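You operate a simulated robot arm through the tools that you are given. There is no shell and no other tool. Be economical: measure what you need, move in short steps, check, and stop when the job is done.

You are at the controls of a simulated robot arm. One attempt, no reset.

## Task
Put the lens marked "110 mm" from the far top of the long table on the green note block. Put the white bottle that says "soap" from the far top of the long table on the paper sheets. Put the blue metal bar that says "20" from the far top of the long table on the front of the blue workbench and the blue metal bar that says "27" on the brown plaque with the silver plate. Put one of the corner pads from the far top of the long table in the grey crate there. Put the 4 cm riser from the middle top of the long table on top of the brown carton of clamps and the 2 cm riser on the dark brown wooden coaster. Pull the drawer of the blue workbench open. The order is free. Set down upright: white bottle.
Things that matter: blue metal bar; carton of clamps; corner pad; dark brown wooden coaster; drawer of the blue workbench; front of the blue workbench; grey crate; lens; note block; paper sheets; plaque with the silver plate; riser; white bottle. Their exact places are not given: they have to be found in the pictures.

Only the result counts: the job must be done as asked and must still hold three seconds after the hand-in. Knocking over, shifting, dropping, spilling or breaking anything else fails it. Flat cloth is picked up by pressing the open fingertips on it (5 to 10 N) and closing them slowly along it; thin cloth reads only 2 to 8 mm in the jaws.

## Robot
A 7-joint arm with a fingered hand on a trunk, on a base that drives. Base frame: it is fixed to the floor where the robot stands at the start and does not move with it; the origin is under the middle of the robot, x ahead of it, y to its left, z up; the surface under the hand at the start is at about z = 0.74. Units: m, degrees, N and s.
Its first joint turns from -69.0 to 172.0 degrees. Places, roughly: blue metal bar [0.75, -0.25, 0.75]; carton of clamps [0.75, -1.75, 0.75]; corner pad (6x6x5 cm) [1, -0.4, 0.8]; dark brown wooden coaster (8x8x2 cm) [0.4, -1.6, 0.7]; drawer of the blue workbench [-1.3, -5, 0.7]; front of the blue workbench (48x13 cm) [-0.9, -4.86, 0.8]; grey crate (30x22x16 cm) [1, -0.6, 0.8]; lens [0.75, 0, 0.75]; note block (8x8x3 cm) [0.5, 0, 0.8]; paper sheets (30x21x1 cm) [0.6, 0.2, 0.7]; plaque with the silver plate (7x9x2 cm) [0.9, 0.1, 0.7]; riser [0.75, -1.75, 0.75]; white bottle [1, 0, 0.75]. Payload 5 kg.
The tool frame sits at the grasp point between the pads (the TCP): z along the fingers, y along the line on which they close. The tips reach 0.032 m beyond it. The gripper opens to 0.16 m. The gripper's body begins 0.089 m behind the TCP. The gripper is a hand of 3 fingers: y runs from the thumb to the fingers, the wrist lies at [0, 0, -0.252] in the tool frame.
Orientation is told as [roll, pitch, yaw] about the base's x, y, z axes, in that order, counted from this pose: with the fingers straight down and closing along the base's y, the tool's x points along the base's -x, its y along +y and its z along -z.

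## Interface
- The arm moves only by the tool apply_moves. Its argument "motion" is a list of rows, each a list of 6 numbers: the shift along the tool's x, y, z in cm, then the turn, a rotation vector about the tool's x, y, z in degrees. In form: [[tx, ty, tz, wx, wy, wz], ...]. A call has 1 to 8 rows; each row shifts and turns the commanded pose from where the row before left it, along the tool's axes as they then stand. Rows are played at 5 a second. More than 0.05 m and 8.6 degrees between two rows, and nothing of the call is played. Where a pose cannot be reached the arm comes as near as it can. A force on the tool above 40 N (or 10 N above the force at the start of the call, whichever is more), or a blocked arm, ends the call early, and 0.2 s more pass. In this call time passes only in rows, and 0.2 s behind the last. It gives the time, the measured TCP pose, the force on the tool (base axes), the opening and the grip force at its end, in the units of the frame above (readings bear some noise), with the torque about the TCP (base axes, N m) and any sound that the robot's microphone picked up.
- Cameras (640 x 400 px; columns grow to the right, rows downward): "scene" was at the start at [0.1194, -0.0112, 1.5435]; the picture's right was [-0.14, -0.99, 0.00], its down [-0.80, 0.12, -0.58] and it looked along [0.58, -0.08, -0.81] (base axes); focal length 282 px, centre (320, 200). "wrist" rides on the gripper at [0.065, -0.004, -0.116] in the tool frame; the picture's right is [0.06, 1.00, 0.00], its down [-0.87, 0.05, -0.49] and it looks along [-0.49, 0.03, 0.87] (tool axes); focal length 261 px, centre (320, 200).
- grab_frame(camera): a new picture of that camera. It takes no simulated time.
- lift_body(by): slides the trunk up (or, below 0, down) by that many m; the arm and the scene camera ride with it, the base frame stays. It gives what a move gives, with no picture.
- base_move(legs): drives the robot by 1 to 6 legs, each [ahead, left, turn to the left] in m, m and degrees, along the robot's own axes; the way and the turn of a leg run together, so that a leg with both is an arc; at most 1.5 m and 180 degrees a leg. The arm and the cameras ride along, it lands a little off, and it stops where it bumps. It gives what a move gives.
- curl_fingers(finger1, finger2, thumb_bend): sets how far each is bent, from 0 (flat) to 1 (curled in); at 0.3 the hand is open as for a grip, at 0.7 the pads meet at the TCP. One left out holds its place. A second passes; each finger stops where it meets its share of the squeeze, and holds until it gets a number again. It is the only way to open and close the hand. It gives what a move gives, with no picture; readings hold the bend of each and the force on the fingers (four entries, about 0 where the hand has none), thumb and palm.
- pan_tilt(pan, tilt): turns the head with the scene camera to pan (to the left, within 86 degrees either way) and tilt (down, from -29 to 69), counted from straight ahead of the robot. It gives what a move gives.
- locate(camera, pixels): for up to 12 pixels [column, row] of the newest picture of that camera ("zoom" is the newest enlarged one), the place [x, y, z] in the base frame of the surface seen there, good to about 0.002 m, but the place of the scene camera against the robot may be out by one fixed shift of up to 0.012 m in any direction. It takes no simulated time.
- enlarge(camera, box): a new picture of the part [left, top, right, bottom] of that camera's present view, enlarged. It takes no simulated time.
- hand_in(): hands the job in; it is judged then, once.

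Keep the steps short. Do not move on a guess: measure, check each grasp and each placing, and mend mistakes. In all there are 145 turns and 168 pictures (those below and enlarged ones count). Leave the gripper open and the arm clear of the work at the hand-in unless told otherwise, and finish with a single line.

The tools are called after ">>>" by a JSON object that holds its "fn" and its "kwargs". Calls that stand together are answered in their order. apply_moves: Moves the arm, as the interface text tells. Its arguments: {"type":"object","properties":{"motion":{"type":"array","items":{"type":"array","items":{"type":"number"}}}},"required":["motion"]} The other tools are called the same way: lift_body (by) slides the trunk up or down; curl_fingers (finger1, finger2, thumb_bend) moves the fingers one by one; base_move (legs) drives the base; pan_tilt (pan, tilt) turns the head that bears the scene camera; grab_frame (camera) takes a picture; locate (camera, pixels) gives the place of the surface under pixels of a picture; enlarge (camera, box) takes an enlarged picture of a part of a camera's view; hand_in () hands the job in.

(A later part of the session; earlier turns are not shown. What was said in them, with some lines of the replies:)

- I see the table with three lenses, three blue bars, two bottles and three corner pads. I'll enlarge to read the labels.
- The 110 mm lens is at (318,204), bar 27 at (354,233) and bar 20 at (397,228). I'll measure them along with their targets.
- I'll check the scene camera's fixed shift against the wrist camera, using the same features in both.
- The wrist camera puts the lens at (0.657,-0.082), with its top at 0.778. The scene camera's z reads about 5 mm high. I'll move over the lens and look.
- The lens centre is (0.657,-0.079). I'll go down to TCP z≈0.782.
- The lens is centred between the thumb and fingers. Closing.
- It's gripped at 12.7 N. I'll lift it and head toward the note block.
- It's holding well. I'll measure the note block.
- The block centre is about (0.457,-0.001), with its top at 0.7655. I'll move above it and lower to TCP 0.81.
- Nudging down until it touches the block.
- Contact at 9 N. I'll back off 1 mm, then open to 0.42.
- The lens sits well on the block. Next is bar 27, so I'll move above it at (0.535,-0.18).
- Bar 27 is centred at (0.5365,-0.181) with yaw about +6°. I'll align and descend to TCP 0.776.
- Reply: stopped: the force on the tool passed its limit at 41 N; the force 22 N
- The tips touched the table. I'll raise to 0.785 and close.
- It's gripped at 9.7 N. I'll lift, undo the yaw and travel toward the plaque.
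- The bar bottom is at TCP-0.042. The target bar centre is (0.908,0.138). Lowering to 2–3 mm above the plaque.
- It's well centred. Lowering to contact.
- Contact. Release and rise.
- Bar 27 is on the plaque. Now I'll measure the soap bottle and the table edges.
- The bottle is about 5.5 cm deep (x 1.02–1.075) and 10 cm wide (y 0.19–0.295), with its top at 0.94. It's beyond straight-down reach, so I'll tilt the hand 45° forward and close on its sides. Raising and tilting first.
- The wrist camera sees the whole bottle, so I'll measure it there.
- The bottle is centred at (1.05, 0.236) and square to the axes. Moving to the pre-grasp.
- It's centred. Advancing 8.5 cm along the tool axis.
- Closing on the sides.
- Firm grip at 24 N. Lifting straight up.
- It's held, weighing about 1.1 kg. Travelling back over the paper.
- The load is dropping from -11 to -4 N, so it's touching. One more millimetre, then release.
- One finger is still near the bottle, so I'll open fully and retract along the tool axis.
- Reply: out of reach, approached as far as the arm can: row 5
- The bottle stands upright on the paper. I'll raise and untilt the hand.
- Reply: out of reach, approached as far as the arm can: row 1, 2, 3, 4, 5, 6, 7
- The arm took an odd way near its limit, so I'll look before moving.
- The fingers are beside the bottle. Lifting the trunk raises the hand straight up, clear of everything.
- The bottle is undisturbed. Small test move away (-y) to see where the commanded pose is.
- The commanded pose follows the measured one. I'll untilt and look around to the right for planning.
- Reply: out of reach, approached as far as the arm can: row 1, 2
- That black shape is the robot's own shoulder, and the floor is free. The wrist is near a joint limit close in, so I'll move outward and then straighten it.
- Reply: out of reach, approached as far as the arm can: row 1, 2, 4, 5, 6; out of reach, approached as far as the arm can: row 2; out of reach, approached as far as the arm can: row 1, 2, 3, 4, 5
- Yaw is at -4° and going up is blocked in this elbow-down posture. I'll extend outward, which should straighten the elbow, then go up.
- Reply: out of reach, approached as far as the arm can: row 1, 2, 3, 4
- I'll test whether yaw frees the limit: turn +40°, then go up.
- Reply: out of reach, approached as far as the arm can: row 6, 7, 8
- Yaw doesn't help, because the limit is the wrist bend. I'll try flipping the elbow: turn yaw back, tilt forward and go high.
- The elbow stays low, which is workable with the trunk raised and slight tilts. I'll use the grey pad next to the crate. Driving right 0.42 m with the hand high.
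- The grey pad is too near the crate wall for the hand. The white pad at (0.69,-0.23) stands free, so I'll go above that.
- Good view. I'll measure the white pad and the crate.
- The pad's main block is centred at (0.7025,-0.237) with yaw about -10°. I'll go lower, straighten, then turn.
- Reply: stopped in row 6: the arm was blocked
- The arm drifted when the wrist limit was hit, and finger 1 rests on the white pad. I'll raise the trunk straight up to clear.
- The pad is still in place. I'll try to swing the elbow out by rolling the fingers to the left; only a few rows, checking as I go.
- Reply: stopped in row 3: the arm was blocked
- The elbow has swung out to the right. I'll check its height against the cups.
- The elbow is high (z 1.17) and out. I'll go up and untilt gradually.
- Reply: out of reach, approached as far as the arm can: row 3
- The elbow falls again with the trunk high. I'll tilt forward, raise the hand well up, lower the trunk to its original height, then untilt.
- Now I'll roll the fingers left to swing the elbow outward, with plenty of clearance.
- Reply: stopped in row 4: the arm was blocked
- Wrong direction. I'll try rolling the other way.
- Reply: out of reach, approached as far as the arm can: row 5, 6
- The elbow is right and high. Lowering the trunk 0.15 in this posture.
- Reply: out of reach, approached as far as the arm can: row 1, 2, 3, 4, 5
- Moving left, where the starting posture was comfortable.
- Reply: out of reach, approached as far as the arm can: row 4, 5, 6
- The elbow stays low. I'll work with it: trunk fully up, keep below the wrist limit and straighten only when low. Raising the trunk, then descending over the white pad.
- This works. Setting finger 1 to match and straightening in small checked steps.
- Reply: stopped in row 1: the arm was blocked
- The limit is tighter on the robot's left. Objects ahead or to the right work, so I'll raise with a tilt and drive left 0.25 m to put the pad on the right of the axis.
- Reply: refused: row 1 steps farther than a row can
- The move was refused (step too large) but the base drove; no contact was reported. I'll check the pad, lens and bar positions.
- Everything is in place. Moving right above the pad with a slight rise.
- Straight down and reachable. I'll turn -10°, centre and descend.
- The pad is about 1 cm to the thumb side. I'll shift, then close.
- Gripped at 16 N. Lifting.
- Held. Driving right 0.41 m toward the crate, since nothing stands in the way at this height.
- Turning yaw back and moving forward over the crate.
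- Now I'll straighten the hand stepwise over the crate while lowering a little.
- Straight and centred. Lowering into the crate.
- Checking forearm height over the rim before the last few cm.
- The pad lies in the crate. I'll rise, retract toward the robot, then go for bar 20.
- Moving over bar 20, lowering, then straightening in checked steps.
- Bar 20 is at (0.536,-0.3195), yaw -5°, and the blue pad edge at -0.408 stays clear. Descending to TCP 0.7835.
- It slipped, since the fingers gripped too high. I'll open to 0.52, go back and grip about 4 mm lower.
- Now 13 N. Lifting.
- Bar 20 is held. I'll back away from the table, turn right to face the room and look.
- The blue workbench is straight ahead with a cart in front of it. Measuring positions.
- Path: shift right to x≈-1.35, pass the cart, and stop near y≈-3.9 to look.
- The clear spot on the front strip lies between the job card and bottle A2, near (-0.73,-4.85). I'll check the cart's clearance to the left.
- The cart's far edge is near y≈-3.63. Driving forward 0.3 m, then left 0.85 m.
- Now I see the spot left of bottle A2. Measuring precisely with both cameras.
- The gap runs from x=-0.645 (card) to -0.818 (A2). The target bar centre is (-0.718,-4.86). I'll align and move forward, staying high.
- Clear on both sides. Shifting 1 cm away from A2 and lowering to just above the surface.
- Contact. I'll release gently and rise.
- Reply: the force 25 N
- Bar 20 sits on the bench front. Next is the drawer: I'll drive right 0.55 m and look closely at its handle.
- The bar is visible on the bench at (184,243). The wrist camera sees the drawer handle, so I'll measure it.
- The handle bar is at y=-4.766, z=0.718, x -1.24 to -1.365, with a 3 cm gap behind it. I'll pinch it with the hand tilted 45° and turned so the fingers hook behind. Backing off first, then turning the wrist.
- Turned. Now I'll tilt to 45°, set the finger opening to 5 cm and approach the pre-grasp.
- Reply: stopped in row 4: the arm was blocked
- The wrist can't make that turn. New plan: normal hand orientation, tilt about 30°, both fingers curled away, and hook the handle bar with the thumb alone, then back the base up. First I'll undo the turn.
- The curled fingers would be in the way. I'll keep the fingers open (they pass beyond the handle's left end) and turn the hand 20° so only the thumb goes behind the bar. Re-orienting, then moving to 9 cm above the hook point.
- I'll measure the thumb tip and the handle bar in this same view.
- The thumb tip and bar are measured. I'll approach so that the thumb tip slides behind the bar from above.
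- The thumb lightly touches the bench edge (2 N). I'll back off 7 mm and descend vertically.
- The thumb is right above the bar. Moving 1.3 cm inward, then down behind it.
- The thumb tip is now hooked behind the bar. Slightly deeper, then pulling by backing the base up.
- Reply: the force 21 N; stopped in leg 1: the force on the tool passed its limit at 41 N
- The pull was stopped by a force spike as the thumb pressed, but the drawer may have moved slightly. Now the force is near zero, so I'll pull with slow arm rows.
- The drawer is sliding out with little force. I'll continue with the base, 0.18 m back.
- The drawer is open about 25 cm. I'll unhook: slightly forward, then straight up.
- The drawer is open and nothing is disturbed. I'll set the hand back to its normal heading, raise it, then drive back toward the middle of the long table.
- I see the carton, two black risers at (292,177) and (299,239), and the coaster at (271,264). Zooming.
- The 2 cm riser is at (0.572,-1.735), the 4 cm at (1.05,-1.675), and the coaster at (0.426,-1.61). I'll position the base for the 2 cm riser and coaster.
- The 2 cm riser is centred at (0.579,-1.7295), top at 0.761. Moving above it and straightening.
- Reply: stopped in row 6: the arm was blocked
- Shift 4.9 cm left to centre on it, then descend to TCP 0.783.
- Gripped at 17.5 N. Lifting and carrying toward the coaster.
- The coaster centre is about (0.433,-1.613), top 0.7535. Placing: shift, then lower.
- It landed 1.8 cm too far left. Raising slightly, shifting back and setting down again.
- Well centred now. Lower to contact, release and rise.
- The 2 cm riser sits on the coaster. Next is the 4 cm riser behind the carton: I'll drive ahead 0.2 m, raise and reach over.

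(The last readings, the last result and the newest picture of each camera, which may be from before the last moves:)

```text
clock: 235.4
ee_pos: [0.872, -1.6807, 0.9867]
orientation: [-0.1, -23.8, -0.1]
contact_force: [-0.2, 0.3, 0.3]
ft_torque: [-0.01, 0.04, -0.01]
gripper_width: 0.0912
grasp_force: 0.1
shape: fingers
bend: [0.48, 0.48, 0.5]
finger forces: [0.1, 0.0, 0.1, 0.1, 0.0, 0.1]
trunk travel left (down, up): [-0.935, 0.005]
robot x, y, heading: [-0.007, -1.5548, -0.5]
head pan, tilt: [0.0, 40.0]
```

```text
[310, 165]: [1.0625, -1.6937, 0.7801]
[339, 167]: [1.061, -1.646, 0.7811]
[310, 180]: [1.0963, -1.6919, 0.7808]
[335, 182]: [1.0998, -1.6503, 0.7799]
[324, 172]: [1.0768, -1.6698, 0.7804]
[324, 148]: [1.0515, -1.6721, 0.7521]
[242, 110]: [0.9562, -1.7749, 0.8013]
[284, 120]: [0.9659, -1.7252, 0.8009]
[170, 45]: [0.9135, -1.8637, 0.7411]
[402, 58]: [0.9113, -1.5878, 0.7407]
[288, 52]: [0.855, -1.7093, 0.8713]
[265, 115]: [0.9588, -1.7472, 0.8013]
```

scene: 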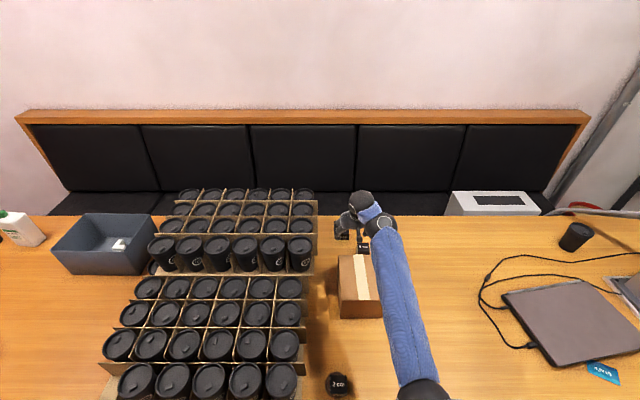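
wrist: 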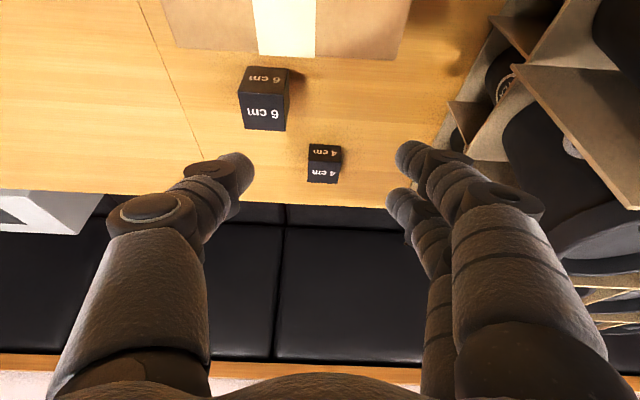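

The 4 cm riser is centred at (1.077,-1.670), top at 0.7805. Tilting to 32° and approaching most of the way.

>>> {"fn": "apply_moves", "kwargs": {"motion": [[0, 0, 0, 0, -8, 0], [-0.86, 0.16, 3.9, 0, 0, 0], [-0.86, 0.16, 3.9, 0, 0, 0], [-0.86, 0.16, 3.9, 0, 0, 0], [-0.86, 0.16, 3.9, 0, 0, 0], [-0.86, 0.16, 3.9, 0, 0, 0]]}}

>>> {"fn": "grab_frame", "kwargs": {"camera": "wrist"}}

```text
clock: 236.8
ee_pos: [1.0129, -1.673, 0.8471]
orientation: [-0.3, -31.9, -0.2]
contact_force: [0.6, -0.6, -0.4]
ft_torque: [0.0, 0.02, -0.02]
gripper_width: 0.0909
grasp_force: 0.1
shape: fingers
bend: [0.48, 0.48, 0.5]
finger forces: [0.0, 0.0, 0.0, 0.1, 0.1, 0.0]
trunk travel left (down, up): [-0.935, 0.005]
robot x, y, heading: [-0.0091, -1.5565, 0.1]
head pan, tilt: [0.0, 40.0]
```

```text
25 pictures are left
```

wrist: 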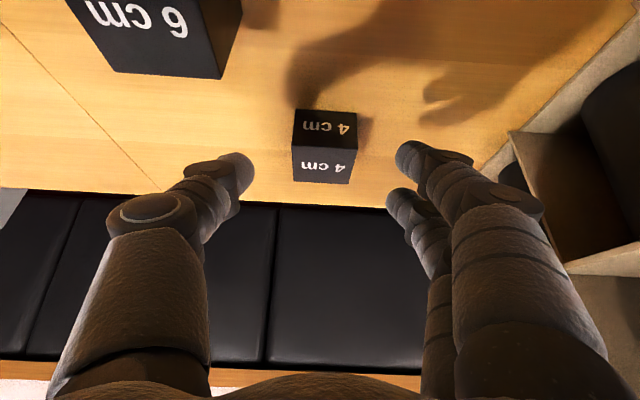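

Centred. Final approach and close.

>>> {"fn": "apply_moves", "kwargs": {"motion": [[-0.5, 0.1, 2.7, 0, 0, 0], [-0.5, 0.1, 2.7, 0, 0, 0], [-0.4, 0, 2.4, 0, 0, 0]]}}

>>> {"fn": "curl_fingers", "kwargs": {"finger1": 0.66, "finger2": 0.66, "thumb_bend": 0.66}}

>>> {"fn": "grab_frame", "kwargs": {"camera": "wrist"}}

```text
clock: 237.6
ee_pos: [1.0637, -1.6697, 0.7881]
orientation: [-0.2, -32.0, -0.1]
contact_force: [-0.2, 0.0, -1.0]
ft_torque: [0.02, 0.0, 0.01]
gripper_width: 0.0909
grasp_force: 0.1
shape: fingers
bend: [0.48, 0.48, 0.5]
finger forces: [0.0, 0.0, 0.0, 0.0, 0.1, 0.0]
trunk travel left (down, up): [-0.935, 0.005]
robot x, y, heading: [-0.007, -1.5564, 0.4]
head pan, tilt: [0.0, 40.0]
```

```text
clock: 238.6
ee_pos: [1.064, -1.6702, 0.7883]
orientation: [-0.1, -31.8, 0.0]
contact_force: [-0.6, 0.6, 0.8]
ft_torque: [-0.04, 0.04, -0.03]
gripper_width: 0.0556
grasp_force: 15.3
shape: fingers
bend: [0.59, 0.59, 0.62]
finger forces: [7.5, 7.3, 0.1, 0.0, 14.8, 0.0]
trunk travel left (down, up): [-0.935, 0.005]
robot x, y, heading: [-0.0038, -1.5575, 0.2]
head pan, tilt: [0.0, 40.0]
```

```text
24 pictures are left
```

wrist: 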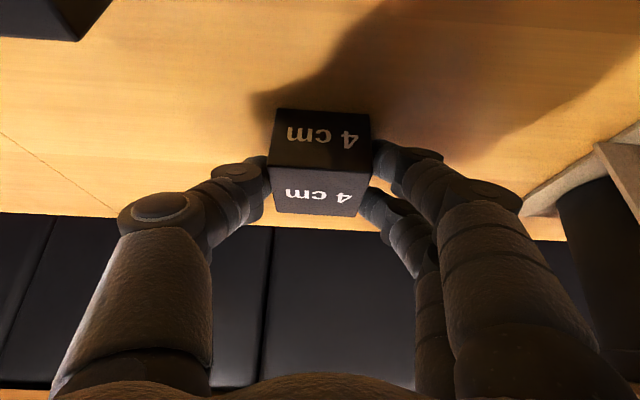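

Gripped at 15 N. Lifting 18 cm, then moving back over the carton with the same tilt.

>>> {"fn": "apply_moves", "kwargs": {"motion": [[-1.3, 0, -2.1, 0, 0, 0], [-2.3, 0, -3.7, 0, 0, 0], [-2.3, 0, -3.7, 0, 0, 0], [-2.3, 0, -3.7, 0, 0, 0], [-1.3, 0, -2.1, 0, 0, 0]]}}

>>> {"fn": "apply_moves", "kwargs": {"motion": [[3.9, -0.57, -2.44, 0, 0, 0], [3.9, -0.57, -2.44, 0, 0, 0], [3.9, -0.57, -2.44, 0, 0, 0], [3.9, -0.57, -2.44, 0, 0, 0], [3.9, -0.57, -2.44, 0, 0, 0], [3.9, -0.57, -2.44, 0, 0, 0]]}}

>>> {"fn": "grab_frame", "kwargs": {"camera": "wrist"}}

>>> {"fn": "grab_frame", "kwargs": {"camera": "scene"}}

```text
clock: 239.8
ee_pos: [1.0629, -1.6722, 0.9676]
orientation: [-0.2, -31.9, -0.1]
contact_force: [-0.2, -1.1, -3.4]
ft_torque: [-0.02, -0.01, 0.0]
gripper_width: 0.0558
grasp_force: 14.5
shape: fingers
bend: [0.59, 0.59, 0.62]
finger forces: [7.3, 7.4, 0.0, 0.0, 14.8, 0.1]
trunk travel left (down, up): [-0.935, 0.005]
robot x, y, heading: [-0.009, -1.5573, 0.1]
head pan, tilt: [0.0, 40.0]
```

```text
clock: 241.2
ee_pos: [0.7851, -1.7014, 0.9679]
orientation: [-0.1, -32.0, -0.2]
contact_force: [-0.1, -0.3, -1.7]
ft_torque: [0.02, 0.0, 0.01]
gripper_width: 0.0558
grasp_force: 15.4
shape: fingers
bend: [0.59, 0.59, 0.62]
finger forces: [7.5, 7.4, 0.1, 0.1, 14.7, 0.0]
trunk travel left (down, up): [-0.935, 0.005]
robot x, y, heading: [-0.0065, -1.5602, 0.0]
head pan, tilt: [0.0, 40.0]
```

```text
23 pictures are left
```

wrist: 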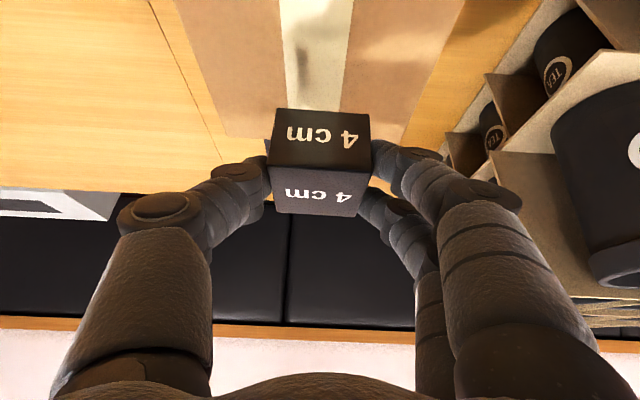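

```text
22 pictures are left
```

scene: 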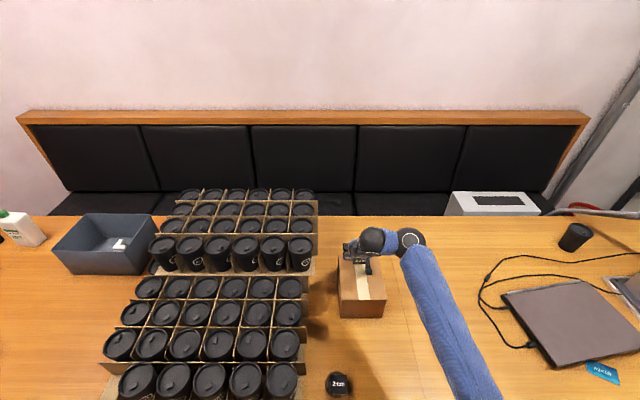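

>>> {"fn": "locate", "kwargs": {"camera": "wrist", "pixels": [[205, 95], [250, 120], [430, 60], [405, 125], [310, 80], [310, 20], [320, 135], [290, 180]]}}

>>> {"fn": "apply_moves", "kwargs": {"motion": [[3.7, -0.8, -2.3, 0, 0, 0], [1.0, 0, 1.6, 0, 0, 0]]}}

>>> {"fn": "grab_frame", "kwargs": {"camera": "wrist"}}

```text
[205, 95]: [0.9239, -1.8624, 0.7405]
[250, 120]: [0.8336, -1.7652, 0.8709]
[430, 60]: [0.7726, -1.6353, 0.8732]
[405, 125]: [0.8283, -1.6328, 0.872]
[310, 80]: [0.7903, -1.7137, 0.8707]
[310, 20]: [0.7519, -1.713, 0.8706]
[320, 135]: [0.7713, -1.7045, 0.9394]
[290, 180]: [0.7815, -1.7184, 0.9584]
```

```text
clock: 241.8
ee_pos: [0.7433, -1.7116, 0.9448]
orientation: [-0.1, -31.9, -0.2]
contact_force: [0.5, 0.6, -3.6]
ft_torque: [0.03, 0.06, 0.01]
gripper_width: 0.0554
grasp_force: 14.1
shape: fingers
bend: [0.59, 0.59, 0.62]
finger forces: [7.2, 7.4, 0.0, 0.1, 14.7, 0.1]
trunk travel left (down, up): [-0.935, 0.005]
robot x, y, heading: [-0.0059, -1.5544, 0.1]
head pan, tilt: [0.0, 40.0]
```

```text
21 pictures are left
```

wrist: 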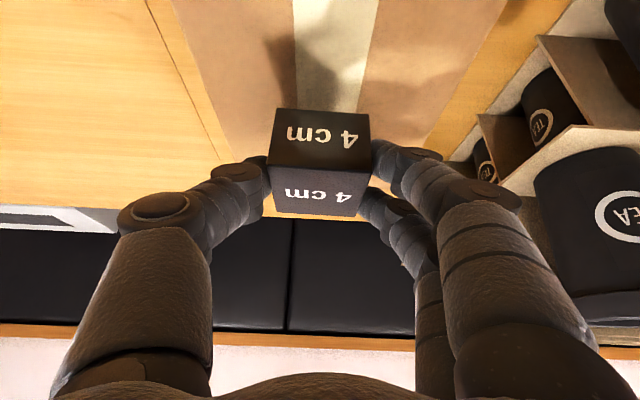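

Centred over the carton. Lowering to contact.

>>> {"fn": "apply_moves", "kwargs": {"motion": [[0.8, 0, 1.27, 0, 0, 0], [0.32, 0, 0.5, 0, 0, 0], [0.1, 0, 0.17, 0, 0, 0]]}}

>>> {"fn": "apply_moves", "kwargs": {"motion": [[0.08, 0, 0.13, 0, 0, 0], [0.05, 0, 0.09, 0, 0, 0]]}}

```text
clock: 242.6
ee_pos: [0.7417, -1.7105, 0.9263]
orientation: [-0.3, -32.0, 0.0]
contact_force: [0.1, 0.8, -2.0]
ft_torque: [0.01, 0.02, 0.02]
gripper_width: 0.0554
grasp_force: 14.3
shape: fingers
bend: [0.59, 0.59, 0.62]
finger forces: [7.4, 7.3, 0.0, 0.0, 14.5, 0.1]
trunk travel left (down, up): [-0.935, 0.005]
robot x, y, heading: [-0.0076, -1.5565, -0.0]
head pan, tilt: [0.0, 40.0]
```

```text
clock: 243.2
ee_pos: [0.7436, -1.7114, 0.9241]
orientation: [-0.1, -32.0, -0.1]
contact_force: [0.0, -0.2, -3.2]
ft_torque: [0.03, 0.02, 0.01]
gripper_width: 0.0555
grasp_force: 14.4
shape: fingers
bend: [0.59, 0.59, 0.62]
finger forces: [7.2, 7.3, 0.0, 0.1, 14.5, 0.0]
trunk travel left (down, up): [-0.935, 0.005]
robot x, y, heading: [-0.0055, -1.5543, -0.1]
head pan, tilt: [0.0, 40.0]
```

>>> {"fn": "apply_moves", "kwargs": {"motion": [[0.11, 0, 0.17, 0, 0, 0], [0.08, 0, 0.13, 0, 0, 0], [0.05, 0, 0.09, 0, 0, 0]]}}

```text
clock: 244.0
ee_pos: [0.7437, -1.7126, 0.9188]
orientation: [0.0, -32.0, -0.2]
contact_force: [0.3, 0.3, -3.0]
ft_torque: [0.0, 0.04, 0.01]
gripper_width: 0.0555
grasp_force: 14.9
shape: fingers
bend: [0.59, 0.59, 0.62]
finger forces: [7.4, 7.3, 0.0, 0.0, 14.6, 0.0]
trunk travel left (down, up): [-0.935, 0.005]
robot x, y, heading: [-0.0046, -1.5545, 0.2]
head pan, tilt: [0.0, 40.0]
5 turns are left
```

Almost touching. A last 2 mm, then release and retract along the tool axis.

>>> {"fn": "apply_moves", "kwargs": {"motion": [[0.1, 0, 0.16, 0, 0, 0]]}}

>>> {"fn": "curl_fingers", "kwargs": {"finger1": 0.48, "finger2": 0.48, "thumb_bend": 0.5}}

>>> {"fn": "apply_moves", "kwargs": {"motion": [[0, 0, -1.5, 0, 0, 0], [0, 0, -2.5, 0, 0, 0], [0, 0, -3.5, 0, 0, 0], [-1, 0, -3.5, 0, 0, 0]]}}

>>> {"fn": "grab_frame", "kwargs": {"camera": "wrist"}}

>>> {"fn": "grab_frame", "kwargs": {"camera": "scene"}}

```text
clock: 244.4
ee_pos: [0.7443, -1.7117, 0.918]
orientation: [-0.1, -32.0, -0.1]
contact_force: [0.4, 2.0, 3.6]
ft_torque: [-0.06, -0.04, 0.02]
gripper_width: 0.0553
grasp_force: 15.8
shape: fingers
bend: [0.59, 0.59, 0.62]
finger forces: [7.9, 8.4, 0.0, 0.0, 14.9, 0.0]
trunk travel left (down, up): [-0.935, 0.005]
robot x, y, heading: [-0.0073, -1.5572, 0.2]
head pan, tilt: [0.0, 40.0]
```

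```text
clock: 245.4
ee_pos: [0.7432, -1.7122, 0.9182]
orientation: [-0.2, -32.0, 0.0]
contact_force: [0.0, 0.9, 0.8]
ft_torque: [0.03, 0.01, 0.03]
gripper_width: 0.0907
grasp_force: 0.1
shape: fingers
bend: [0.48, 0.48, 0.5]
finger forces: [0.1, 0.0, 0.0, 0.1, 0.1, 0.1]
trunk travel left (down, up): [-0.935, 0.005]
robot x, y, heading: [-0.0071, -1.5583, -0.1]
head pan, tilt: [0.0, 40.0]
```

```text
clock: 246.4
ee_pos: [0.692, -1.7083, 1.0155]
orientation: [-0.3, -32.0, 0.2]
contact_force: [-0.5, 3.2, 1.1]
ft_torque: [-0.29, 0.02, -0.2]
gripper_width: 0.0912
grasp_force: 0.1
shape: fingers
bend: [0.48, 0.48, 0.5]
finger forces: [0.1, 0.0, 0.0, 0.1, 0.0, 0.1]
trunk travel left (down, up): [-0.935, 0.005]
robot x, y, heading: [-0.0066, -1.5565, 0.0]
head pan, tilt: [0.0, 40.0]
```

```text
20 pictures are left
```

wrist: 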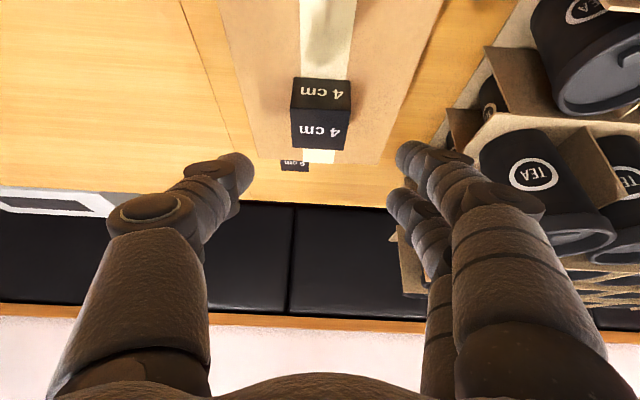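

```text
19 pictures are left
4 turns are left
```

scene: 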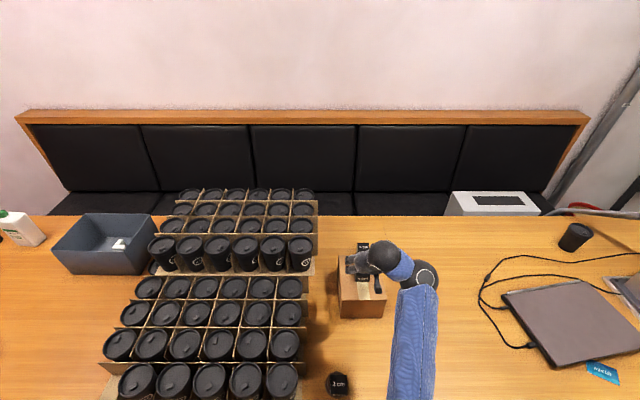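

The riser stands on the carton. I'll back away with the hand high, open the hand and take a last look.

>>> {"fn": "base_move", "kwargs": {"legs": [[-0.5, 0, 0]]}}

>>> {"fn": "curl_fingers", "kwargs": {"finger1": 0.3, "finger2": 0.3, "thumb_bend": 0.3}}

>>> {"fn": "grab_frame", "kwargs": {"camera": "scene"}}

```text
clock: 249.4
ee_pos: [0.1946, -1.7084, 1.0161]
orientation: [-0.1, -32.0, 0.1]
contact_force: [0.3, -0.1, 0.2]
ft_torque: [0.0, -0.03, -0.02]
gripper_width: 0.0914
grasp_force: 0.1
shape: fingers
bend: [0.48, 0.48, 0.5]
finger forces: [0.0, 0.0, 0.0, 0.1, 0.0, 0.1]
trunk travel left (down, up): [-0.935, 0.005]
robot x, y, heading: [-0.5025, -1.5594, 0.4]
head pan, tilt: [0.0, 40.0]
```

```text
clock: 250.4
ee_pos: [0.195, -1.7084, 1.0148]
orientation: [0.0, -32.0, 0.1]
contact_force: [-0.7, 1.0, -0.1]
ft_torque: [0.0, 0.03, -0.03]
gripper_width: 0.1675
grasp_force: 0.1
shape: fingers
bend: [0.3, 0.3, 0.3]
finger forces: [0.0, 0.1, 0.0, 0.1, 0.0, 0.0]
trunk travel left (down, up): [-0.935, 0.005]
robot x, y, heading: [-0.5059, -1.5539, 0.2]
head pan, tilt: [0.0, 40.0]
```

```text
18 pictures are left
3 turns are left
```

scene: 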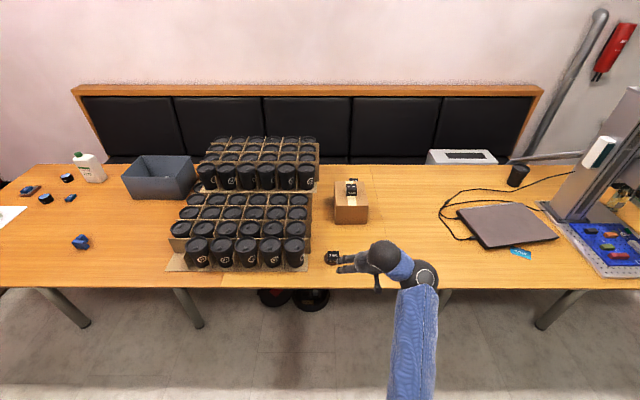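

Everything is in place, the hand is open and the arm is clear. Handing in.

>>> {"fn": "hand_in", "kwargs": {}}

```text
The job is handed in.
```

All eight parts are done and handed in: the lens, soap bottle, both bars, the white corner pad and both risers are in their places, and the drawer is open about 25 cm.
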